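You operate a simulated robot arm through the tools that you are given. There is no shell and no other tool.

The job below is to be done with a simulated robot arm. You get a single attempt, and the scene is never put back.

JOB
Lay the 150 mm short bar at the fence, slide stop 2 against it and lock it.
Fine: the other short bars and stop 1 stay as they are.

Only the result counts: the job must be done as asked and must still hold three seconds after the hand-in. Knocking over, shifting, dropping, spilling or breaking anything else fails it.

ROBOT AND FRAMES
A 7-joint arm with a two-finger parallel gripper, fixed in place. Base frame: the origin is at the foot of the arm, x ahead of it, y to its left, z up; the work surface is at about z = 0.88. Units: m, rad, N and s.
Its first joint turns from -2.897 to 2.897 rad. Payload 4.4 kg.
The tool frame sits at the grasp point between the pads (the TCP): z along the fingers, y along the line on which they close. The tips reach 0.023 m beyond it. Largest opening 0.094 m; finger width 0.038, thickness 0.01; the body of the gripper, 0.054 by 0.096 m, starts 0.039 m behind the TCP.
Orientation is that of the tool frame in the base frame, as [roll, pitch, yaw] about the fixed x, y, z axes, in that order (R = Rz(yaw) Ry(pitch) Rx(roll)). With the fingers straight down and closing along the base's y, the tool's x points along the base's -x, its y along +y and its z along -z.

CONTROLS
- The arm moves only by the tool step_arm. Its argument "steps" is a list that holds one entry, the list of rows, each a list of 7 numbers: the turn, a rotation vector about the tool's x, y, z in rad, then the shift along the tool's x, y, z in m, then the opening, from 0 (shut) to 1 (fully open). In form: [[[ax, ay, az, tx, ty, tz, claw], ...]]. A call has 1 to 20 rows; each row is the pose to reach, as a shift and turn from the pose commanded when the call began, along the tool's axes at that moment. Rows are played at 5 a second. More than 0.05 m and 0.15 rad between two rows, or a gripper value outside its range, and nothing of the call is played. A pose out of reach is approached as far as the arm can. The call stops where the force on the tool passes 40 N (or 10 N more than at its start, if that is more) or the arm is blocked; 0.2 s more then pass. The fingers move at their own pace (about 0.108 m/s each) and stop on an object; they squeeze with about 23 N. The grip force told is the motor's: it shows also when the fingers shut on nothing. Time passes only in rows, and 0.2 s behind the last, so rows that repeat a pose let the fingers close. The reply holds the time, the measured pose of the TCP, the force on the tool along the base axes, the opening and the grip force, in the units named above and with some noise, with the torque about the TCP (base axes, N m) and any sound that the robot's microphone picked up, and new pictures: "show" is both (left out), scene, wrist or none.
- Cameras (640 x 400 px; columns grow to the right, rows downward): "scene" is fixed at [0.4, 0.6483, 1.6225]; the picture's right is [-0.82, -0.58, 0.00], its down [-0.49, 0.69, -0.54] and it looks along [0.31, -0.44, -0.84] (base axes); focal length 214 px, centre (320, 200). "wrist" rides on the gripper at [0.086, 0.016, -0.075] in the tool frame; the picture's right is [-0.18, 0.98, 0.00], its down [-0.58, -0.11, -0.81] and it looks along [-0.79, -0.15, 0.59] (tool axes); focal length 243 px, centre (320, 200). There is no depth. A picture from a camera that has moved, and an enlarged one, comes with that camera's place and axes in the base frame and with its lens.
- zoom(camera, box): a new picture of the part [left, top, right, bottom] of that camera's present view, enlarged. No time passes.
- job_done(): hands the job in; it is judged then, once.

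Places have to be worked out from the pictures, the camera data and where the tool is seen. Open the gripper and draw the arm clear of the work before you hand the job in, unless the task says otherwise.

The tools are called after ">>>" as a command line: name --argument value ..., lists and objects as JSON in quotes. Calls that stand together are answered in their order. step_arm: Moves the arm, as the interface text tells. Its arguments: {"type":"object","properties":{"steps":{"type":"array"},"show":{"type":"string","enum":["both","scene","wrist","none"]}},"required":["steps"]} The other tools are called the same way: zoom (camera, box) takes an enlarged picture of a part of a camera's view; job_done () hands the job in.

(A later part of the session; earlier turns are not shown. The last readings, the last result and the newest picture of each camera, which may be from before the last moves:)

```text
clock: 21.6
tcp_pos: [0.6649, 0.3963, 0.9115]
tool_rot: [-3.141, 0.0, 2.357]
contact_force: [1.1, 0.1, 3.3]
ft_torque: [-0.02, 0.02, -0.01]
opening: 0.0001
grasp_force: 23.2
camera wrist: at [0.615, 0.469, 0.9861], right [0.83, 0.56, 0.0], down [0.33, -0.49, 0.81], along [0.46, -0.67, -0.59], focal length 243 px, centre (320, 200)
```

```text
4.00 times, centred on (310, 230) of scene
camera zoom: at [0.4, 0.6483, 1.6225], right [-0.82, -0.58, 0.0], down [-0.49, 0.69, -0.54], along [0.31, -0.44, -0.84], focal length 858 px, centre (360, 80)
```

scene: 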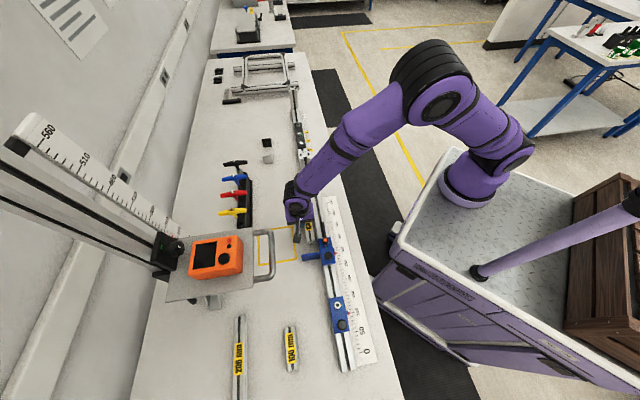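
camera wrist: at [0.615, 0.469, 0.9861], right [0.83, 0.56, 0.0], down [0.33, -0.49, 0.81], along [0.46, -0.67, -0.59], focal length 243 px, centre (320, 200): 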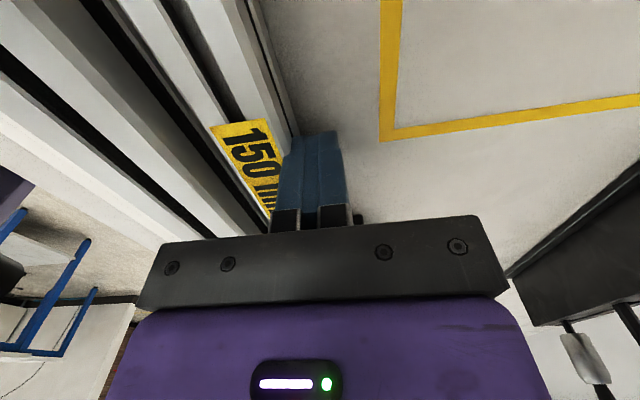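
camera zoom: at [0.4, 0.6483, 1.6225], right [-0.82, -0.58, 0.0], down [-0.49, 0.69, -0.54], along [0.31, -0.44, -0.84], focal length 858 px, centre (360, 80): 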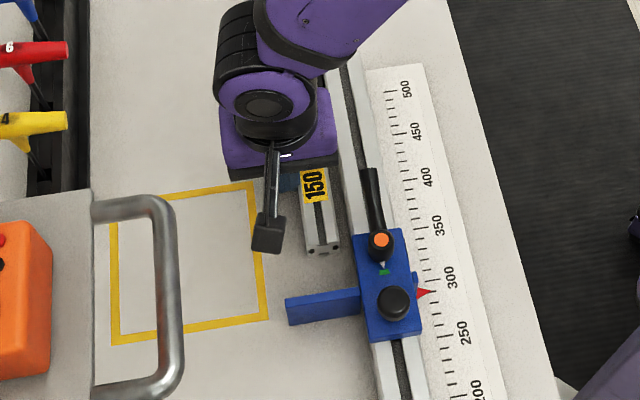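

The bar is moving squarely with little force and is still about 8–10 mm from the rail. I keep going in small steps.

>>> step_arm --steps '[[[0, 0, 0, 0, -0.002, 0, 0], [0, 0, 0, 0, -0.004, 0, 0], [0, 0, 0, 0, -0.006, 0, 0]]]' --show "none"

>>> zoom --camera "scene" --box '[285, 205, 345, 255]'

>>> zoom --camera "wrist" --box '[180, 0, 320, 240]'

```text
clock: 22.4
tcp_pos: [0.6616, 0.3916, 0.912]
tool_rot: [3.141, -0.001, 2.357]
contact_force: [-0.5, -0.5, -0.7]
ft_torque: [0.03, -0.02, 0.02]
opening: 0.0
grasp_force: 22.4
```

```text
8.00 times, centred on (315, 230) of scene
camera zoom: at [0.4, 0.6483, 1.6225], right [-0.82, -0.58, 0.0], down [-0.49, 0.69, -0.54], along [0.31, -0.44, -0.84], focal length 1716 px, centre (360, -40)
```

zoom: 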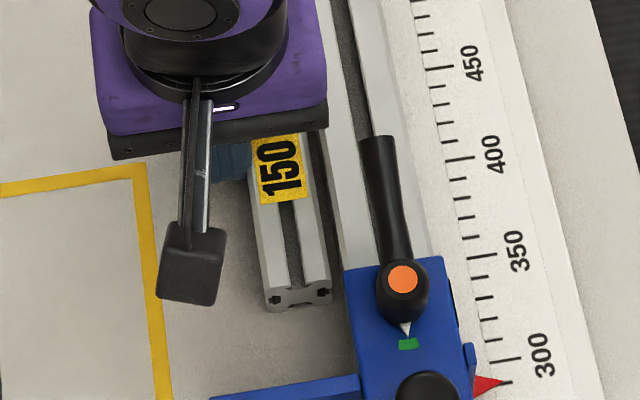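

```text
1.67 times, centred on (250, 120) of wrist
camera zoom: at [0.6114, 0.465, 0.9865], right [0.82, 0.57, 0.0], down [0.33, -0.49, 0.81], along [0.46, -0.67, -0.59], focal length 404 px, centre (437, 333)
```

zoom: 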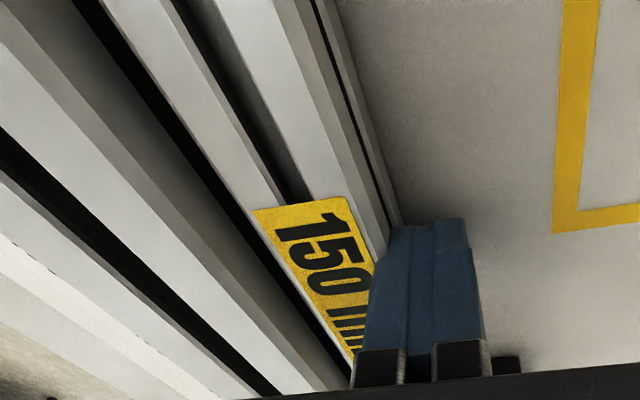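

There is still a small gap and no force. I continue in 1.5 mm steps.

>>> step_arm --steps '[[[0, 0, 0, 0, -0.0015, 0, 0], [0, 0, 0, 0, -0.003, 0, 0], [0, 0, 0, 0, -0.0045, 0, 0]]]' --show "none"

>>> zoom --camera "scene" --box '[295, 215, 335, 245]'

>>> zoom --camera "wrist" --box '[180, 0, 320, 240]'

```text
clock: 23.2
tcp_pos: [0.6575, 0.389, 0.9114]
tool_rot: [3.141, 0.0, 2.355]
contact_force: [0.4, 1.1, 0.6]
ft_torque: [0.02, -0.02, -0.01]
opening: 0.0
grasp_force: 23.0
```

```text
13.33 times, centred on (315, 230) of scene
camera zoom: at [0.4, 0.6483, 1.6225], right [-0.82, -0.58, 0.0], down [-0.49, 0.69, -0.54], along [0.31, -0.44, -0.84], focal length 2860 px, centre (387, -200)
```

zoom: 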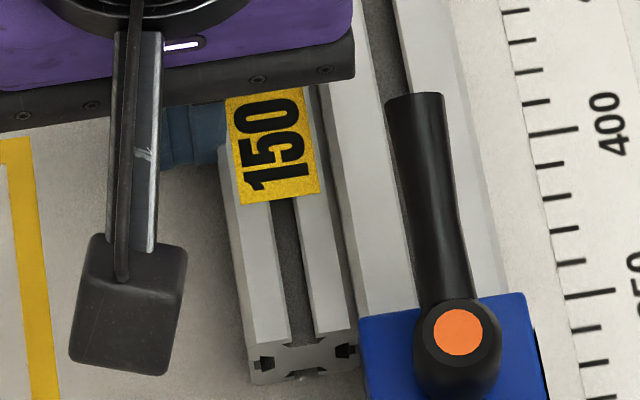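

```text
1.67 times, centred on (250, 120) of wrist
camera zoom: at [0.6074, 0.4615, 0.9863], right [0.82, 0.57, 0.0], down [0.33, -0.49, 0.81], along [0.46, -0.67, -0.59], focal length 404 px, centre (437, 333)
```

zoom: 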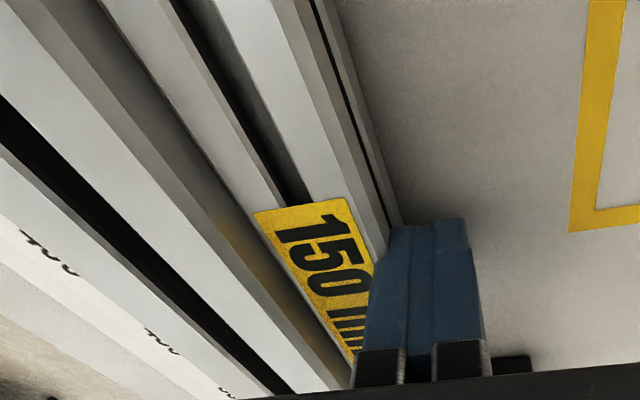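

It is nearly flush. I take two or three more millimetres, watching the force.

>>> step_arm --steps '[[[0, 0, 0, 0, -0.001, 0, 0], [0, 0, 0, 0, -0.002, 0, 0]]]' --show "none"

>>> zoom --camera "scene" --box '[295, 215, 335, 245]'

```text
clock: 23.8
tcp_pos: [0.6565, 0.389, 0.9118]
tool_rot: [3.139, -0.001, 2.357]
contact_force: [10.1, 9.6, -3.1]
ft_torque: [0.14, -0.16, -0.01]
opening: 0.0001
grasp_force: 22.9
```

```text
13.33 times, centred on (315, 230) of scene
camera zoom: at [0.4, 0.6483, 1.6225], right [-0.82, -0.58, 0.0], down [-0.49, 0.69, -0.54], along [0.31, -0.44, -0.84], focal length 2860 px, centre (387, -200)
```

zoom: 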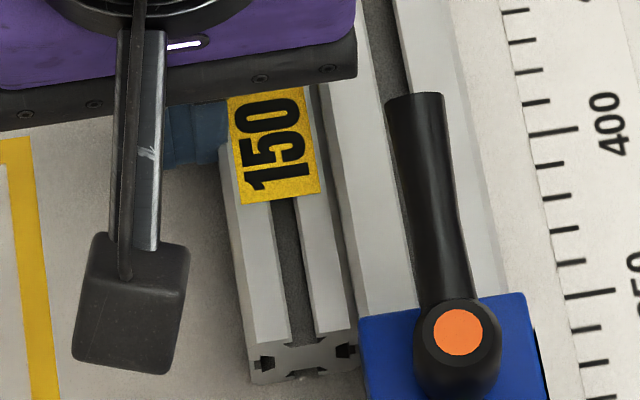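

The force rose to about 14 N, so the bar is flush with the rail. I back off outward, rise, and swing back to look at the lever and the fence end.

>>> step_arm --steps '[[[0, 0, 0, 0, 0.01, 0, 0], [0, 0, 0, 0, 0.025, 0, 0], [0, 0, 0, 0, 0.03, -0.03, 0], [0, 0, 0, 0, 0.03, -0.07, 0], [0, 0, 0, 0, 0.03, -0.11, 0], [0, 0, 0, 0.03, 0.01, -0.15, 0], [0, 0, 0, 0.06, -0.03, -0.18, 0], [0, 0, 0, 0.09, -0.05, -0.18, 0], [0, 0, 0, 0.12, -0.06, -0.18, 0.5], [0, 0, 0, 0.12, -0.06, -0.18, 1], [0, 0, 0, 0.12, -0.06, -0.18, 1]]]'

>>> zoom --camera "wrist" --box '[220, 0, 420, 230]'

>>> zoom --camera "wrist" --box '[270, 140, 370, 230]'

```text
refused: row 6 steps farther than a row can; nothing moved
```

```text
1.74 times, centred on (320, 115) of wrist
camera zoom: at [0.6069, 0.461, 0.9866], right [0.83, 0.56, 0.0], down [0.33, -0.49, 0.81], along [0.46, -0.66, -0.59], focal length 422 px, centre (320, 348)
```

zoom: 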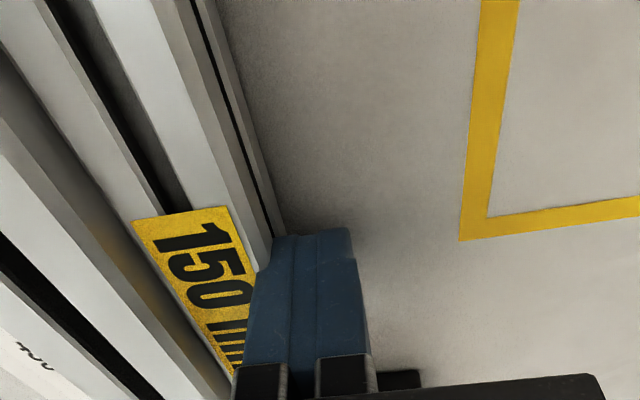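

```text
4.44 times, centred on (320, 185) of wrist
camera zoom: at [0.6069, 0.461, 0.9866], right [0.83, 0.56, 0.0], down [0.33, -0.49, 0.81], along [0.46, -0.66, -0.59], focal length 1078 px, centre (320, 267)
```

zoom: 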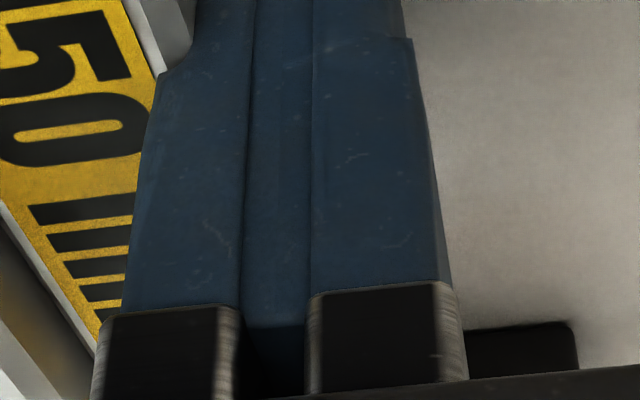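

The rows were too far apart, so I split them more finely.

>>> step_arm --steps '[[[0, 0, 0, 0, 0.01, 0, 0], [0, 0, 0, 0, 0.025, 0, 0], [0, 0, 0, 0, 0.03, -0.03, 0], [0, 0, 0, 0, 0.03, -0.07, 0], [0, 0, 0, 0, 0.03, -0.11, 0], [0, 0, 0, 0, 0.01, -0.14, 0], [0, 0, 0, 0, -0.03, -0.15, 0], [0, 0, 0, 0.03, -0.05, -0.16, 0], [0, 0, 0, 0.07, -0.05, -0.17, 0.5], [0, 0, 0, 0.11, -0.05, -0.18, 1], [0, 0, 0, 0.15, -0.05, -0.18, 1], [0, 0, 0, 0.19, -0.05, -0.18, 1], [0, 0, 0, 0.19, -0.05, -0.18, 1]]]'

>>> zoom --camera "wrist" --box '[240, 0, 440, 230]'

>>> zoom --camera "scene" --box '[280, 180, 350, 270]'

```text
clock: 26.6
tcp_pos: [0.4848, 0.4873, 1.0932]
tool_rot: [-3.141, 0.001, 2.357]
contact_force: [-0.7, 0.5, 0.2]
ft_torque: [0.03, 0.01, 0.01]
opening: 0.094
grasp_force: 0.1
camera wrist: at [0.4355, 0.5598, 1.1675], right [0.82, 0.57, 0.0], down [0.33, -0.49, 0.81], along [0.46, -0.67, -0.59], focal length 243 px, centre (320, 200)
```

scene: 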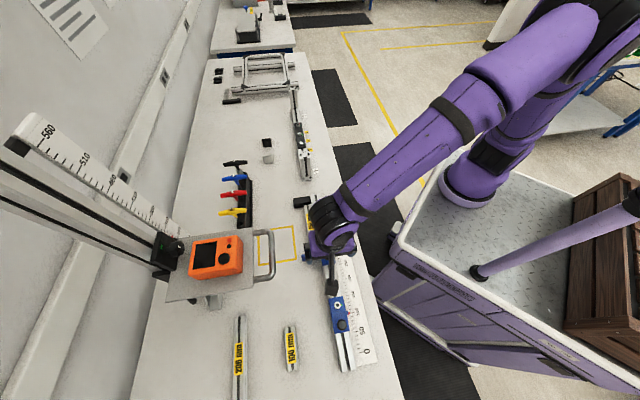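
wrist: 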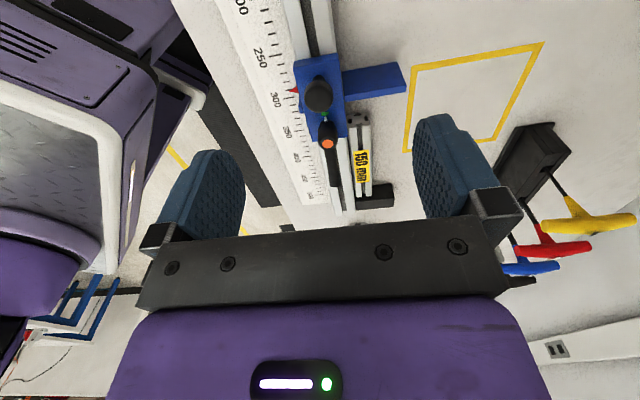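

```text
1.74 times, centred on (340, 115) of wrist
camera zoom: at [0.4355, 0.5598, 1.1675], right [0.82, 0.57, 0.0], down [0.33, -0.49, 0.81], along [0.46, -0.67, -0.59], focal length 422 px, centre (285, 348)
```

zoom: 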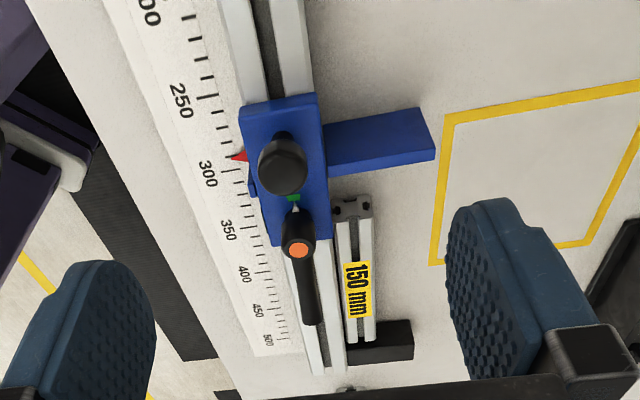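

```text
4.44 times, centred on (315, 225) of scene
camera zoom: at [0.4, 0.6483, 1.6225], right [-0.82, -0.58, 0.0], down [-0.49, 0.69, -0.54], along [0.31, -0.44, -0.84], focal length 953 px, centre (342, 89)
```

zoom: 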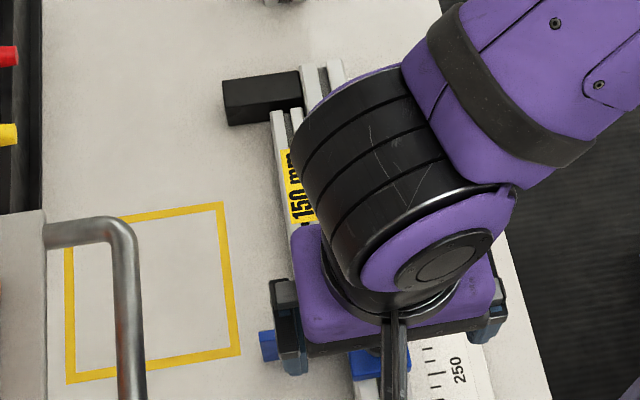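

The bar is flush with the rail and its end is at the block. Next I come down over stop 2's knob (e≈0.032, n≈0.681, top z≈0.97) and grip it. That lets me test whether the stop slides freely.

>>> step_arm --steps '[[[0, 0, 0, -0.0336, -0.0067, 0.02, 0.6], [0, 0, 0, -0.0336, -0.0067, 0.05, 0.6], [0, 0, 0, -0.0336, -0.0067, 0.08, 0.6], [0, 0, 0, -0.0336, -0.0067, 0.105, 0.6], [0, 0, 0, -0.0336, -0.0067, 0.128, 0.6], [0, 0, 0, -0.0336, -0.0067, 0.128, 0.6]]]'

>>> zoom --camera "wrist" --box '[220, 60, 420, 240]'

```text
clock: 28.0
tcp_pos: [0.5063, 0.4581, 0.9646]
tool_rot: [3.141, 0.001, 2.356]
contact_force: [1.2, 0.2, 0.9]
ft_torque: [-0.02, 0.0, 0.0]
opening: 0.0564
grasp_force: 0.1
camera wrist: at [0.4557, 0.531, 1.0395], right [0.83, 0.56, 0.0], down [0.33, -0.49, 0.81], along [0.46, -0.67, -0.59], focal length 243 px, centre (320, 200)
```

scene: 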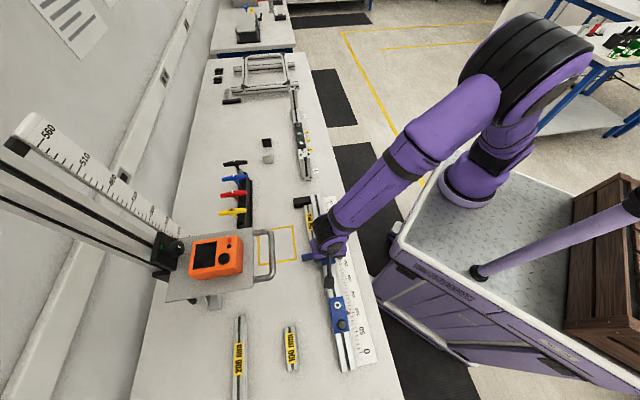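
wrist: 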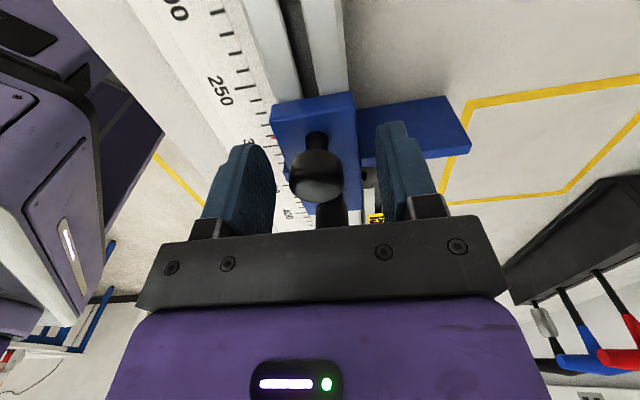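

```text
2.22 times, centred on (320, 150) of wrist
camera zoom: at [0.4557, 0.531, 1.0395], right [0.83, 0.56, 0.0], down [0.33, -0.49, 0.81], along [0.46, -0.67, -0.59], focal length 539 px, centre (320, 311)
```

zoom: 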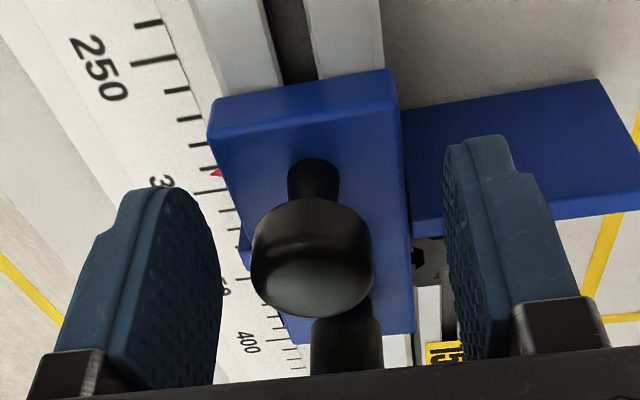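

The knob head is centred between the pads. I close on it.

>>> step_arm --steps '[[[0, 0, 0, 0, 0, 0, 0.1], [0, 0, 0, 0, 0, 0, 0.1], [0, 0, 0, 0, 0, 0, 0.1]]]' --show "wrist"

```text
clock: 28.8
tcp_pos: [0.505, 0.4568, 0.9649]
tool_rot: [-3.14, 0.0, 2.357]
contact_force: [-9.9, -12.7, -1.1]
ft_torque: [-0.15, 0.16, 0.03]
opening: 0.0255
grasp_force: 44.8
camera wrist: at [0.4548, 0.5301, 1.0394], right [0.82, 0.57, 0.0], down [0.34, -0.49, 0.81], along [0.46, -0.67, -0.59], focal length 243 px, centre (320, 200)
```

wrist: 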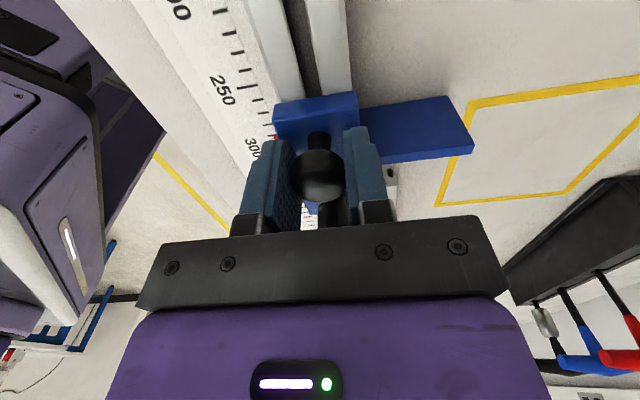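

The knob is held at 25.5 mm, with a small sideways preload because I was about 2 mm off. I relieve that, then try a 10 mm slide toward the fence and watch the force along the rail.

>>> step_arm --steps '[[[0, 0, 0, 0, -0.002, 0, 0.1], [0, 0, 0, 0, -0.002, 0, 0.1], [0, 0, 0, -0.003, -0.002, 0, 0.1], [0, 0, 0, -0.006, -0.002, 0, 0.1], [0, 0, 0, -0.01, -0.002, 0, 0.1], [0, 0, 0, -0.01, -0.002, 0, 0.1]]]' --show "wrist"

>>> zoom --camera "wrist" --box '[220, 60, 420, 240]'

```text
clock: 29.9
tcp_pos: [0.5047, 0.4563, 0.9653]
tool_rot: [3.136, -0.006, 2.365]
contact_force: [-3.1, 14.8, -7.1]
ft_torque: [0.38, 0.14, 0.21]
opening: 0.0254
grasp_force: 45.1
stopped in row 5: the force on the tool passed its limit at 44 N (the readings are from after the stop); the commanded pose is now the measured one
camera wrist: at [0.4546, 0.5286, 1.0401], right [0.82, 0.57, 0.0], down [0.34, -0.49, 0.8], along [0.46, -0.66, -0.6], focal length 243 px, centre (320, 200)
```

wrist: 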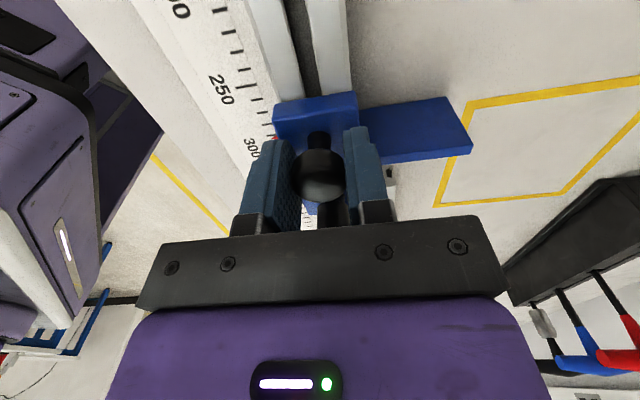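

```text
2.22 times, centred on (320, 150) of wrist
camera zoom: at [0.4546, 0.5286, 1.0401], right [0.82, 0.57, 0.0], down [0.34, -0.49, 0.8], along [0.46, -0.66, -0.6], focal length 539 px, centre (320, 311)
```

zoom: 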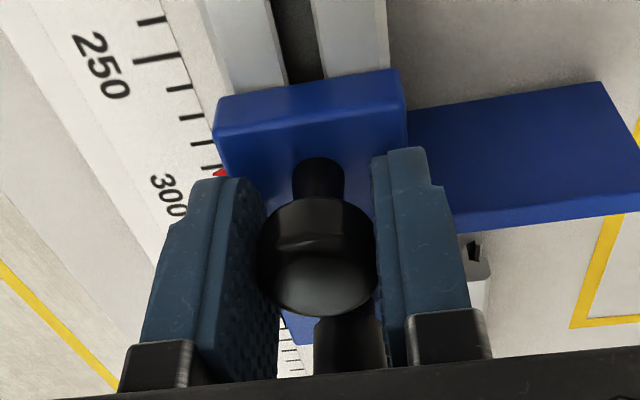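

The stop did not move at 44 N, so it is clamped. That means the pointer on the green mark is "locked": I have to turn the lever to release it, slide the stop, then turn the lever back to green. I let go of the knob, rise, and line up over the lever handle at e≈0.134.

>>> step_arm --steps '[[[0, 0, 0, 0, 0, 0, 0.6], [0, 0, 0, 0, 0, 0, 0.6], [0.0056, -0.006, 0.009, 0, 0, -0.035, 0.6], [0.0056, -0.006, 0.009, 0, 0, -0.065, 0.6], [0.0056, -0.006, 0.009, -0.03, 0, -0.075, 0.6], [0.0056, -0.006, 0.009, -0.03, 0, -0.1, 0.6], [0.0056, -0.006, 0.009, -0.03, 0, -0.1, 0.6]]]'

>>> zoom --camera "wrist" --box '[220, 40, 420, 240]'

```text
clock: 31.5
tcp_pos: [0.5276, 0.4338, 1.065]
tool_rot: [-3.14, 0.001, 2.352]
contact_force: [-0.7, -0.2, 0.2]
ft_torque: [0.02, 0.0, 0.02]
opening: 0.0564
grasp_force: 0.0
camera wrist: at [0.4785, 0.5065, 1.1398], right [0.83, 0.56, 0.0], down [0.33, -0.49, 0.81], along [0.45, -0.67, -0.59], focal length 243 px, centre (320, 200)
```

scene: 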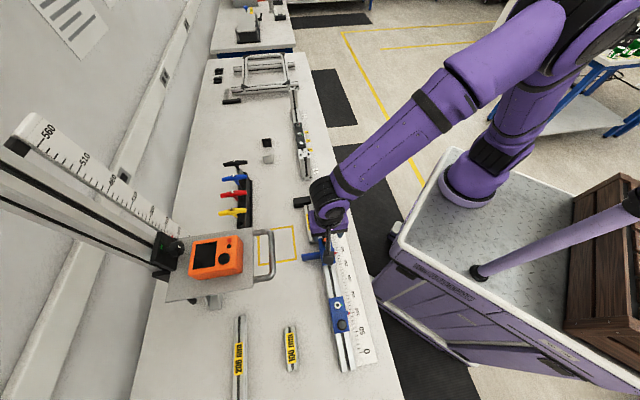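
wrist: 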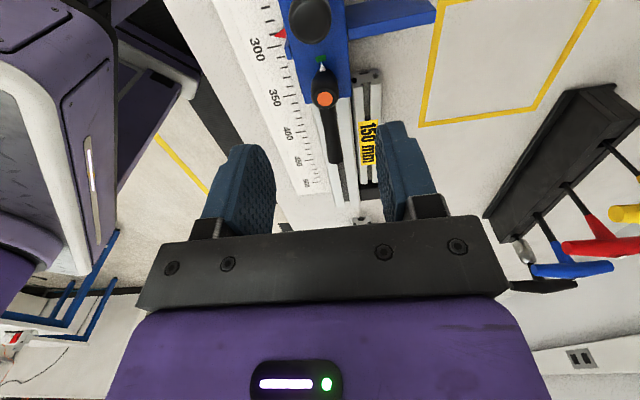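

```text
2.00 times, centred on (320, 140) of wrist
camera zoom: at [0.4785, 0.5065, 1.1398], right [0.83, 0.56, 0.0], down [0.33, -0.49, 0.81], along [0.45, -0.67, -0.59], focal length 485 px, centre (320, 320)
```

zoom: 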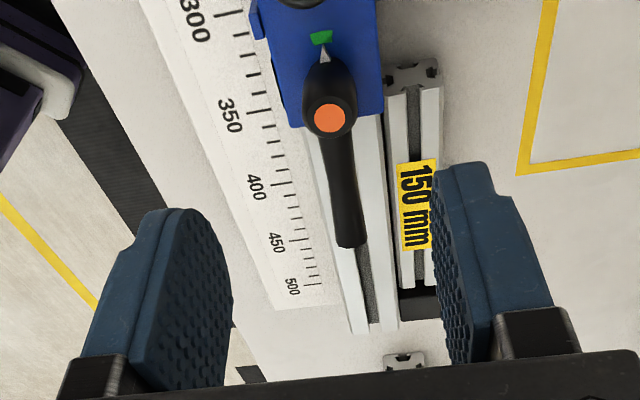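

The lever axis is at e≈0.083, n≈0.680, and its handle runs along the rail to e≈0.147. I descend on the handle at e≈0.130 and grip it.

>>> step_arm --steps '[[[0, 0, 0, -0.035, 0, 0, 0.45], [0, 0, 0, -0.064, 0, 0.01, 0.45], [0, 0, 0, -0.064, 0, 0.04, 0.45], [0, 0, 0, -0.064, 0, 0.07, 0.45], [0, 0, 0, -0.064, 0, 0.09, 0.45], [0, 0, 0, -0.064, 0, 0.102, 0.45], [0, 0, 0, -0.064, 0, 0.102, 0.0], [0, 0, 0, -0.064, 0, 0.102, 0.0], [0, 0, 0, -0.064, 0, 0.102, 0.0]]]'

>>> zoom --camera "wrist" --box '[220, 40, 420, 240]'

```text
clock: 33.5
tcp_pos: [0.5728, 0.389, 0.9639]
tool_rot: [-3.141, 0.0, 2.353]
contact_force: [13.2, 10.8, -1.3]
ft_torque: [0.13, 0.14, -0.11]
opening: 0.0141
grasp_force: 45.1
camera wrist: at [0.523, 0.462, 1.0379], right [0.83, 0.56, 0.0], down [0.33, -0.49, 0.81], along [0.45, -0.67, -0.59], focal length 243 px, centre (320, 200)
```

scene: 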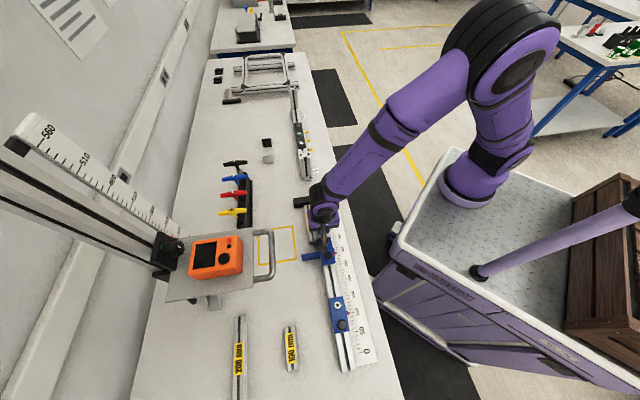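
wrist: 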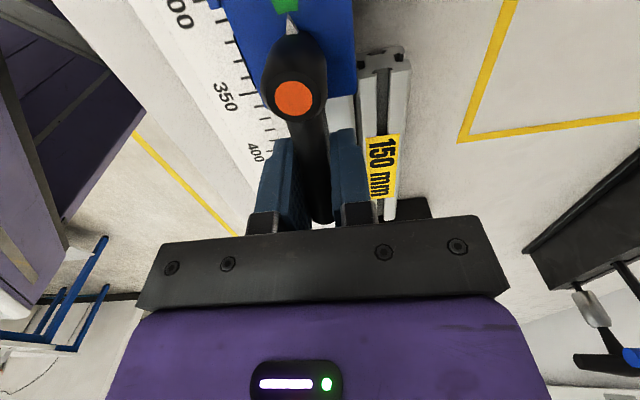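

```text
2.00 times, centred on (320, 140) of wrist
camera zoom: at [0.523, 0.462, 1.0379], right [0.83, 0.56, 0.0], down [0.33, -0.49, 0.81], along [0.45, -0.67, -0.59], focal length 485 px, centre (320, 320)
```

zoom: 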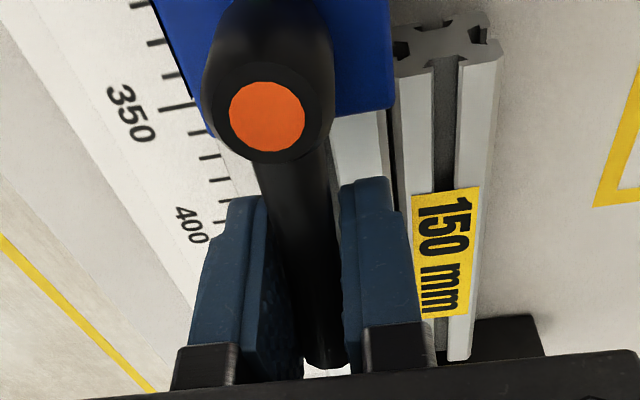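

The handle is gripped (14 mm) at a radius of about 46 mm from the axis. I try a small turn counter-clockwise, the usual loosening direction, following the arc.

>>> step_arm --steps '[[[0, 0, 0, 0, 0.001, 0, 0], [0, 0, -0.07, 0.0001, 0.0042, 0, 0], [0, 0, -0.14, 0.0005, 0.0075, 0, 0], [0, 0, -0.21, 0.001, 0.0107, 0, 0], [0, 0, -0.28, 0.0018, 0.0138, 0, 0]]]'

>>> zoom --camera "wrist" --box '[220, 0, 420, 240]'

```text
clock: 34.7
tcp_pos: [0.5814, 0.3993, 0.964]
tool_rot: [3.141, 0.0, 2.635]
contact_force: [1.1, 5.4, 21.0]
ft_torque: [0.37, 0.54, -0.24]
opening: 0.0139
grasp_force: 45.2
camera wrist: at [0.5124, 0.4555, 1.038], right [0.64, 0.77, 0.0], down [0.46, -0.38, 0.81], along [0.62, -0.51, -0.59], focal length 243 px, centre (320, 200)
```

scene: 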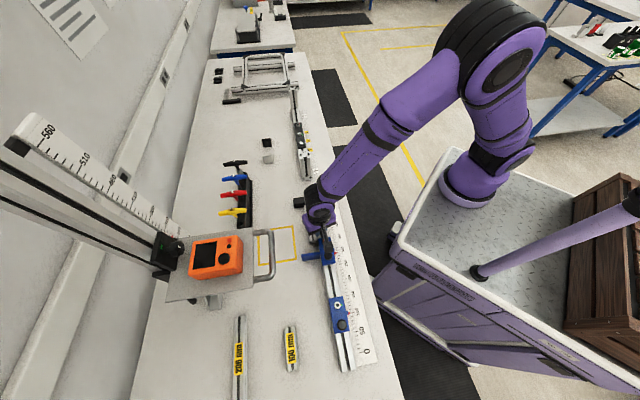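
wrist: 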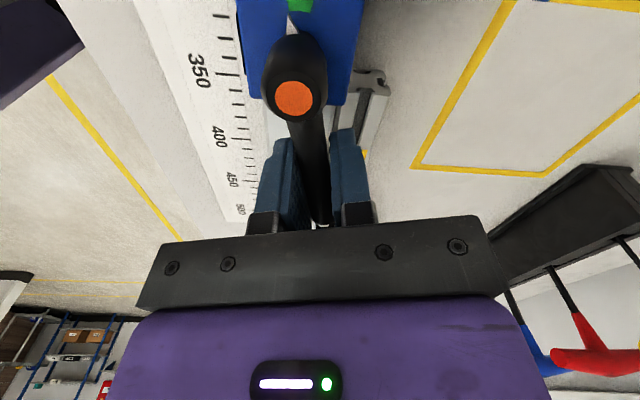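

```text
1.67 times, centred on (320, 120) of wrist
camera zoom: at [0.5124, 0.4555, 1.038], right [0.64, 0.77, 0.0], down [0.46, -0.38, 0.81], along [0.62, -0.51, -0.59], focal length 404 px, centre (320, 333)
```

zoom: 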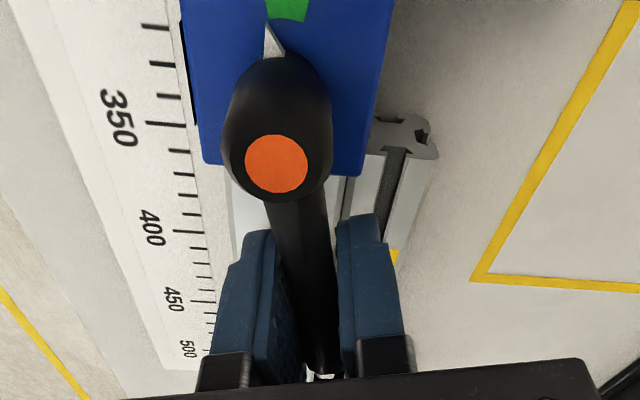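

The lever turns that way and the pointer leaves the green mark. I ease up slightly to relieve the vertical force and continue the turn.

>>> step_arm --steps '[[[0, 0, 0, 0, 0, -0.001, 0], [0, 0, -0.1, 0.0002, 0.0046, -0.001, 0], [0, 0, -0.2, 0.0009, 0.0092, -0.001, 0], [0, 0, -0.3, 0.0021, 0.0137, -0.001, 0], [0, 0, -0.4, 0.0037, 0.0181, -0.001, 0], [0, 0, -0.5, 0.0057, 0.0223, -0.001, 0]]]'

>>> zoom --camera "wrist" --box '[220, 0, 420, 240]'

>>> zoom --camera "scene" --box '[240, 180, 360, 280]'

```text
clock: 36.1
tcp_pos: [0.5866, 0.4206, 0.9637]
tool_rot: [-3.137, -0.001, 3.137]
contact_force: [-3.3, 4.9, -7.7]
ft_torque: [0.09, 0.24, -0.26]
opening: 0.0139
grasp_force: 45.1
camera wrist: at [0.5, 0.4379, 1.0381], right [0.19, 0.98, 0.0], down [0.58, -0.11, 0.81], along [0.79, -0.16, -0.59], focal length 243 px, centre (320, 200)
```

scene: 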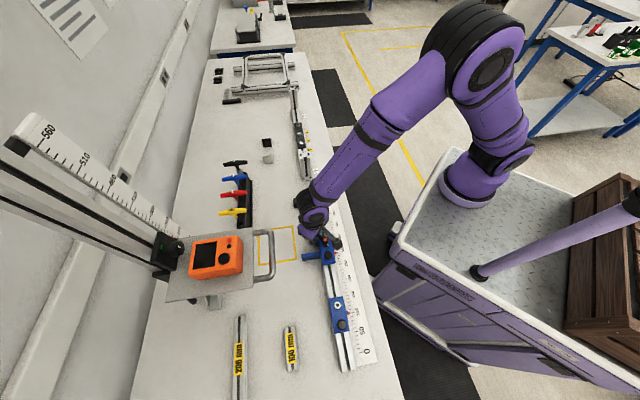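
wrist: 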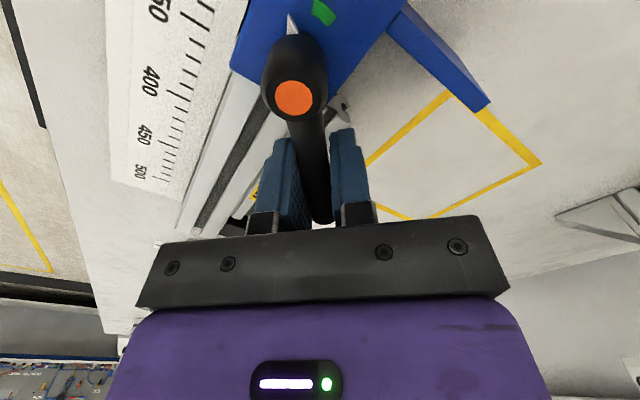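

```text
1.67 times, centred on (320, 120) of wrist
camera zoom: at [0.5, 0.4379, 1.0381], right [0.19, 0.98, 0.0], down [0.58, -0.11, 0.81], along [0.79, -0.16, -0.59], focal length 404 px, centre (320, 333)
```

zoom: 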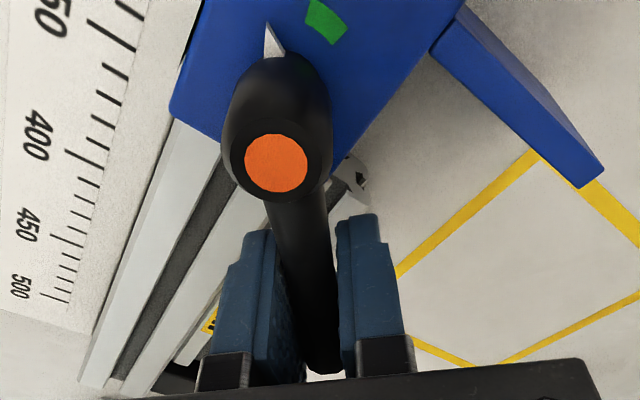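

```text
4.00 times, centred on (300, 230) of scene
camera zoom: at [0.4, 0.6483, 1.6225], right [-0.82, -0.58, 0.0], down [-0.49, 0.69, -0.54], along [0.31, -0.44, -0.84], focal length 858 px, centre (400, 80)
```

zoom: 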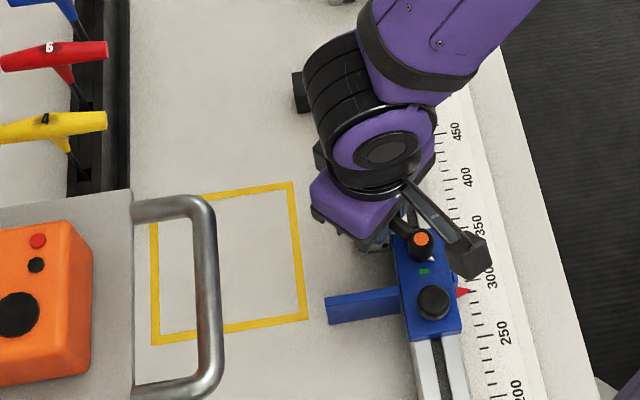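

The lever is at about 45°. I turn it another 25° or so, watching the force for an end stop.

>>> step_arm --steps '[[[0, 0, -0.1, 0.0002, 0.0046, 0, 0], [0, 0, -0.2, 0.0009, 0.0092, 0, 0], [0, 0, -0.3, 0.0021, 0.0137, 0, 0], [0, 0, -0.4, 0.0037, 0.0181, 0, 0]]]'

>>> zoom --camera "wrist" --box '[220, 0, 420, 240]'

```text
clock: 37.1
tcp_pos: [0.5833, 0.4384, 0.9633]
tool_rot: [-3.137, -0.003, -2.75]
contact_force: [-4.8, -6.1, -20.1]
ft_torque: [0.38, -0.86, 0.15]
opening: 0.0139
grasp_force: 44.8
camera wrist: at [0.497, 0.4209, 1.0383], right [-0.21, 0.98, 0.0], down [0.58, 0.13, 0.8], along [0.79, 0.16, -0.59], focal length 243 px, centre (320, 200)
```

scene: 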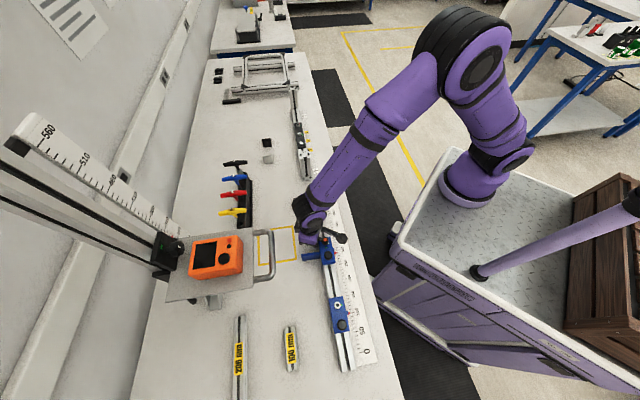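
wrist: 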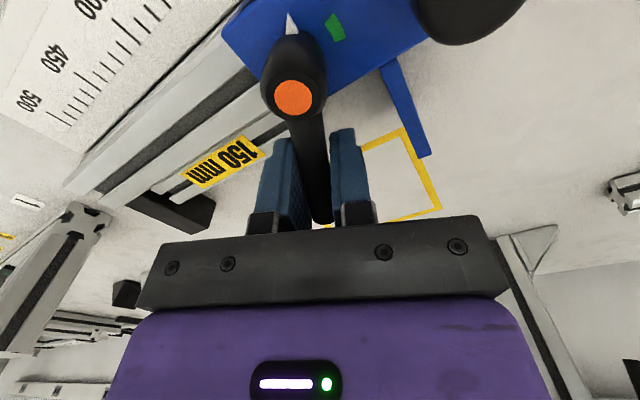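

```text
1.67 times, centred on (320, 120) of wrist
camera zoom: at [0.497, 0.4209, 1.0383], right [-0.21, 0.98, 0.0], down [0.58, 0.13, 0.8], along [0.79, 0.16, -0.59], focal length 404 px, centre (320, 333)
```

zoom: 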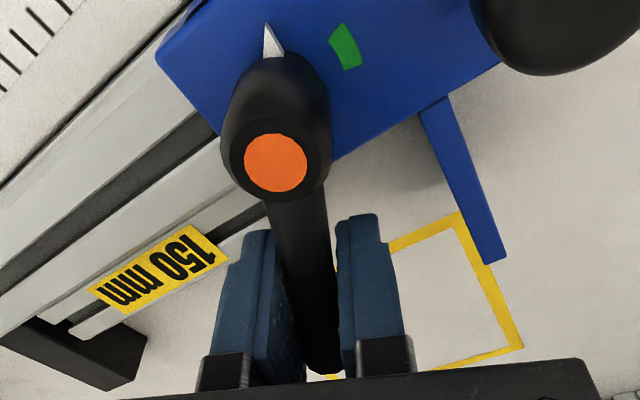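

The lever is at about 67°, well off green. I release it and check that it stays, then rise and return over the knob to test the slide again.

>>> step_arm --steps '[[[0, 0, 0, 0, 0, 0, 0.45], [0, 0, 0, 0, 0, 0, 0.45], [0, 0, 0, 0, 0, -0.03, 0.45], [0, 0, 0, 0, 0, -0.06, 0.5], [0, 0, 0, 0, 0, -0.1, 0.6], [0, 0, 0.13, 0.007, 0.005, -0.1, 0.6], [0, 0, 0.26, 0.014, 0.011, -0.1, 0.6], [0, 0, 0.39, 0.022, 0.016, -0.1, 0.6], [0, 0, 0.52, 0.029, 0.022, -0.1, 0.6], [0, 0, 0.65, 0.037, 0.027, -0.1, 0.6], [0, 0, 0.78, 0.044, 0.033, -0.1, 0.6], [0, 0, 0.91, 0.051, 0.038, -0.1, 0.6], [0, 0, 1.04, 0.059, 0.043, -0.1, 0.6], [0, 0, 1.177, 0.0663, 0.049, -0.1, 0.6], [0, 0, 1.177, 0.0663, 0.049, -0.1, 0.6]]]'

>>> zoom --camera "wrist" --box '[220, 0, 420, 240]'

```text
clock: 40.3
tcp_pos: [0.503, 0.4599, 1.0655]
tool_rot: [-3.141, 0.002, 2.357]
contact_force: [0.7, -0.3, 1.0]
ft_torque: [0.01, 0.0, -0.01]
opening: 0.0563
grasp_force: 0.0
camera wrist: at [0.4536, 0.5323, 1.1391], right [0.83, 0.56, 0.0], down [0.33, -0.49, 0.81], along [0.45, -0.67, -0.59], focal length 243 px, centre (320, 200)
```

scene: 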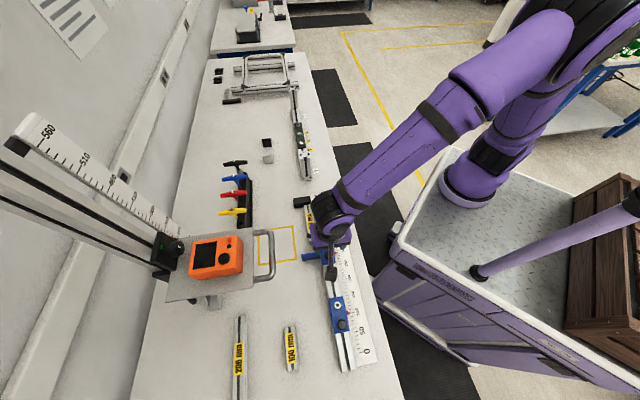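
wrist: 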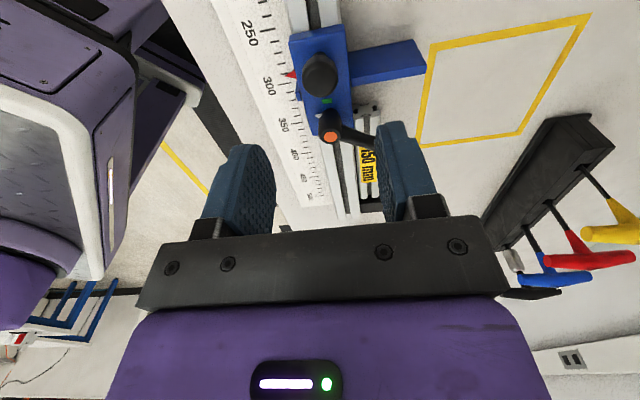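

```text
1.67 times, centred on (320, 120) of wrist
camera zoom: at [0.4536, 0.5323, 1.1391], right [0.83, 0.56, 0.0], down [0.33, -0.49, 0.81], along [0.45, -0.67, -0.59], focal length 404 px, centre (320, 333)
```

zoom: 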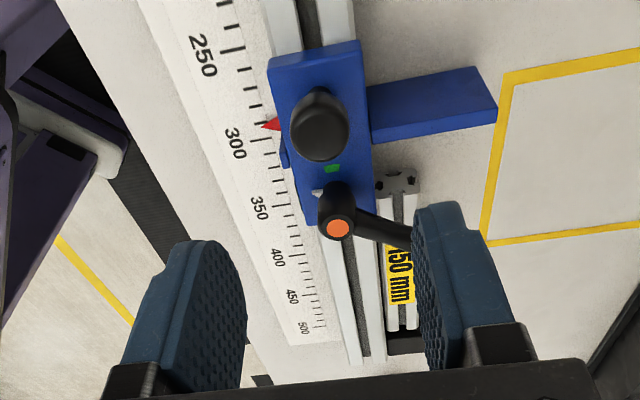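

The lever stayed at about 67°. I descend on the knob, grip it, and test a 10 mm slide.

>>> step_arm --steps '[[[0, 0, 0, -0.001, -0.001, 0.03, 0.6], [0, 0, 0, -0.001, -0.001, 0.06, 0.6], [0, 0, 0, -0.001, -0.001, 0.085, 0.6], [0, 0, 0, -0.001, -0.001, 0.1, 0.6], [0, 0, 0, -0.001, -0.001, 0.1, 0.6], [0, 0, 0, -0.001, -0.001, 0.1, 0.1], [0, 0, 0, -0.001, -0.001, 0.1, 0.1], [0, 0, 0, -0.001, -0.001, 0.1, 0.1], [0, 0, 0, -0.004, -0.001, 0.1, 0.1], [0, 0, 0, -0.007, -0.001, 0.1, 0.1], [0, 0, 0, -0.011, -0.001, 0.1, 0.1]]]'

>>> zoom --camera "wrist" --box '[220, 0, 420, 240]'

```text
clock: 42.7
tcp_pos: [0.5117, 0.4509, 0.9634]
tool_rot: [-3.139, 0.001, 2.355]
contact_force: [-2.8, -0.6, -5.1]
ft_torque: [-0.15, -0.14, 0.13]
opening: 0.0257
grasp_force: 45.2
camera wrist: at [0.4613, 0.5237, 1.0379], right [0.83, 0.56, 0.0], down [0.33, -0.49, 0.81], along [0.46, -0.67, -0.59], focal length 243 px, centre (320, 200)
```

scene: 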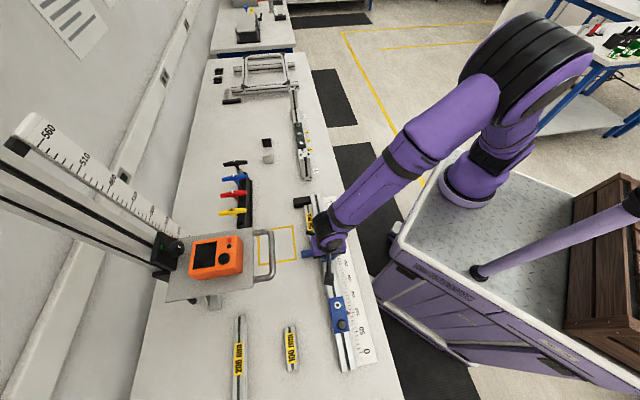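
wrist: 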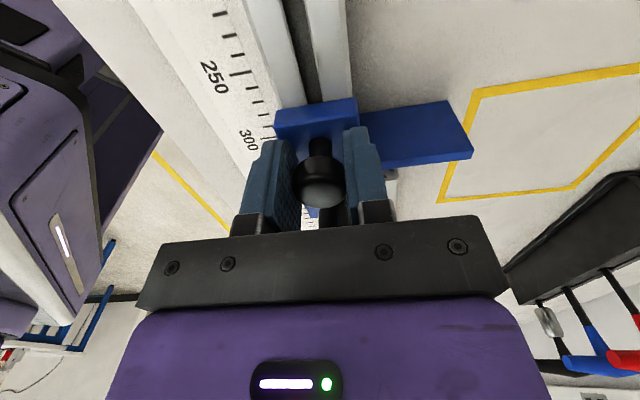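

```text
1.67 times, centred on (320, 120) of wrist
camera zoom: at [0.4613, 0.5237, 1.0379], right [0.83, 0.56, 0.0], down [0.33, -0.49, 0.81], along [0.46, -0.67, -0.59], focal length 404 px, centre (320, 333)
```

zoom: 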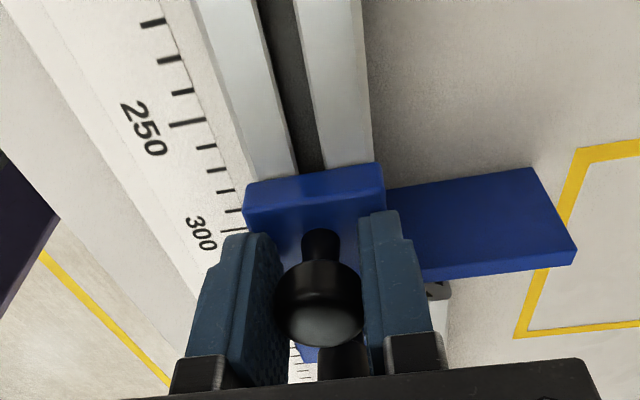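

It slides freely now with only a few newtons. I continue 40 mm toward the bar.

>>> step_arm --steps '[[[0, 0, 0, -0.006, 0, 0, 0.1], [0, 0, 0, -0.012, 0, 0, 0.1], [0, 0, 0, -0.018, 0, 0, 0.1], [0, 0, 0, -0.024, 0, 0, 0.1], [0, 0, 0, -0.03, 0, 0, 0.1], [0, 0, 0, -0.035, 0, 0, 0.1], [0, 0, 0, -0.04, 0, 0, 0.1]]]'

>>> zoom --camera "wrist" --box '[220, 0, 420, 240]'

>>> zoom --camera "scene" --box '[280, 180, 360, 280]'

```text
clock: 44.3
tcp_pos: [0.5382, 0.4228, 0.9626]
tool_rot: [-3.14, 0.001, 2.357]
contact_force: [5.2, 5.5, 0.6]
ft_torque: [-0.02, 0.03, 0.17]
opening: 0.0258
grasp_force: 44.6
camera wrist: at [0.4893, 0.4956, 1.038], right [0.82, 0.57, 0.0], down [0.33, -0.49, 0.81], along [0.46, -0.67, -0.59], focal length 243 px, centre (320, 200)
```

scene: 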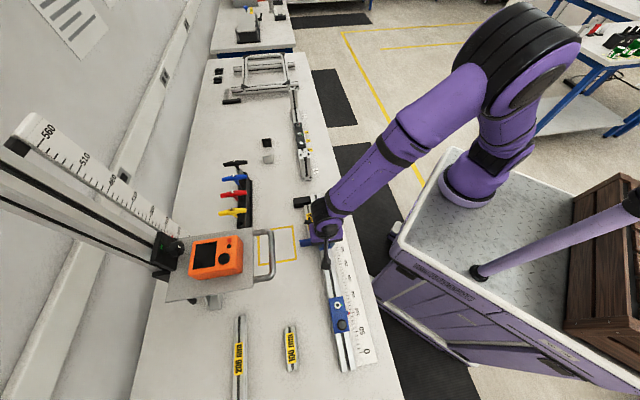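
wrist: 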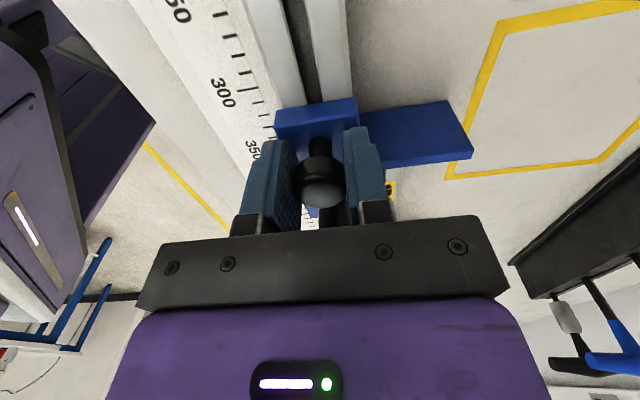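

```text
1.67 times, centred on (320, 120) of wrist
camera zoom: at [0.4893, 0.4956, 1.038], right [0.82, 0.57, 0.0], down [0.33, -0.49, 0.81], along [0.46, -0.67, -0.59], focal length 404 px, centre (320, 333)
```

zoom: 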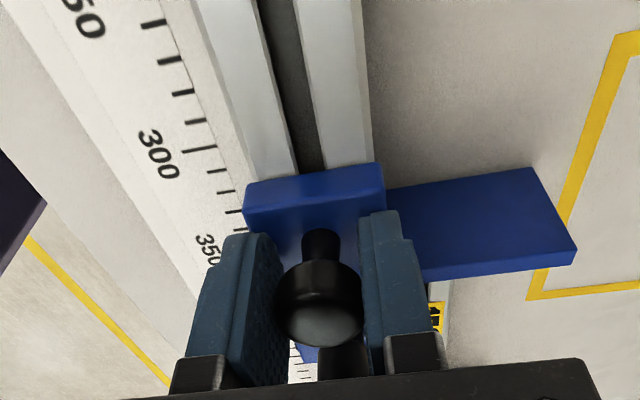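

```text
4.00 times, centred on (320, 230) of scene
camera zoom: at [0.4, 0.6483, 1.6225], right [-0.82, -0.58, 0.0], down [-0.49, 0.69, -0.54], along [0.31, -0.44, -0.84], focal length 858 px, centre (320, 80)
```

zoom: 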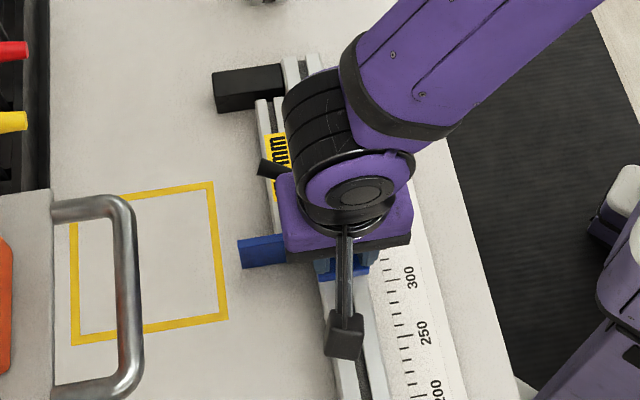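

The stop is at a reading of about 340 and the force along the rail is near zero. I advance another 8 mm in small steps.

>>> step_arm --steps '[[[0, 0, 0, -0.002, 0.0, 0, 0.1], [0, 0, 0, -0.004, 0.0, 0, 0.1], [0, 0, 0, -0.006, 0, 0, 0.1], [0, 0, 0, -0.008, 0, 0, 0.1]]]' --show "none"

>>> zoom --camera "scene" --box '[280, 180, 360, 280]'

>>> zoom --camera "wrist" --box '[220, 40, 420, 240]'

```text
clock: 45.3
tcp_pos: [0.5451, 0.4173, 0.9637]
tool_rot: [-3.14, 0.002, 2.357]
contact_force: [4.5, 8.6, 0.3]
ft_torque: [0.03, -0.01, 0.01]
opening: 0.0259
grasp_force: 45.5
```

```text
4.00 times, centred on (320, 230) of scene
camera zoom: at [0.4, 0.6483, 1.6225], right [-0.82, -0.58, 0.0], down [-0.49, 0.69, -0.54], along [0.31, -0.44, -0.84], focal length 858 px, centre (320, 80)
```

zoom: 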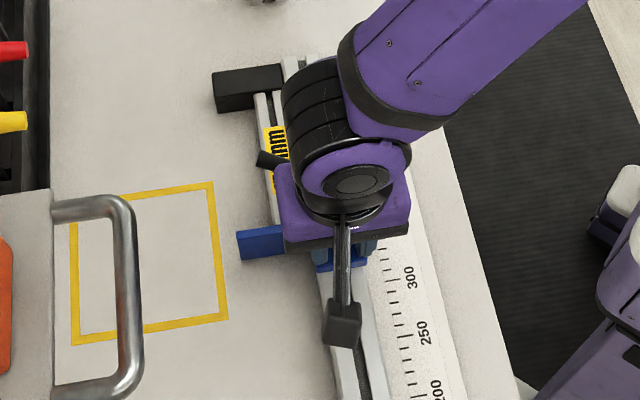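

```text
2.00 times, centred on (320, 140) of wrist
camera zoom: at [0.495, 0.4899, 1.038], right [0.82, 0.57, 0.0], down [0.33, -0.49, 0.81], along [0.46, -0.67, -0.59], focal length 485 px, centre (320, 320)
```

zoom: 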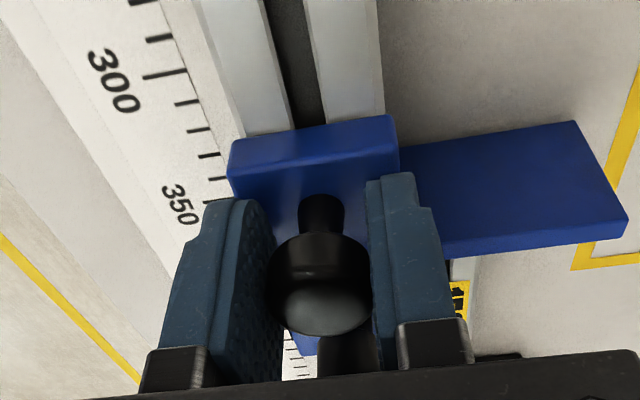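

The knob is at e≈0.090 with about 3 N of resistance. I go 1 mm at a time until it firms up against the fence.

>>> step_arm --steps '[[[0, 0, 0, -0.001, 0.0, 0, 0.1], [0, 0, 0, -0.002, 0.0, 0, 0.1]]]' --show "none"

```text
clock: 45.9
tcp_pos: [0.5446, 0.4172, 0.9641]
tool_rot: [-3.14, -0.001, 2.359]
contact_force: [1.8, 19.1, -6.9]
ft_torque: [0.24, -0.02, 0.0]
opening: 0.0254
grasp_force: 44.9
```

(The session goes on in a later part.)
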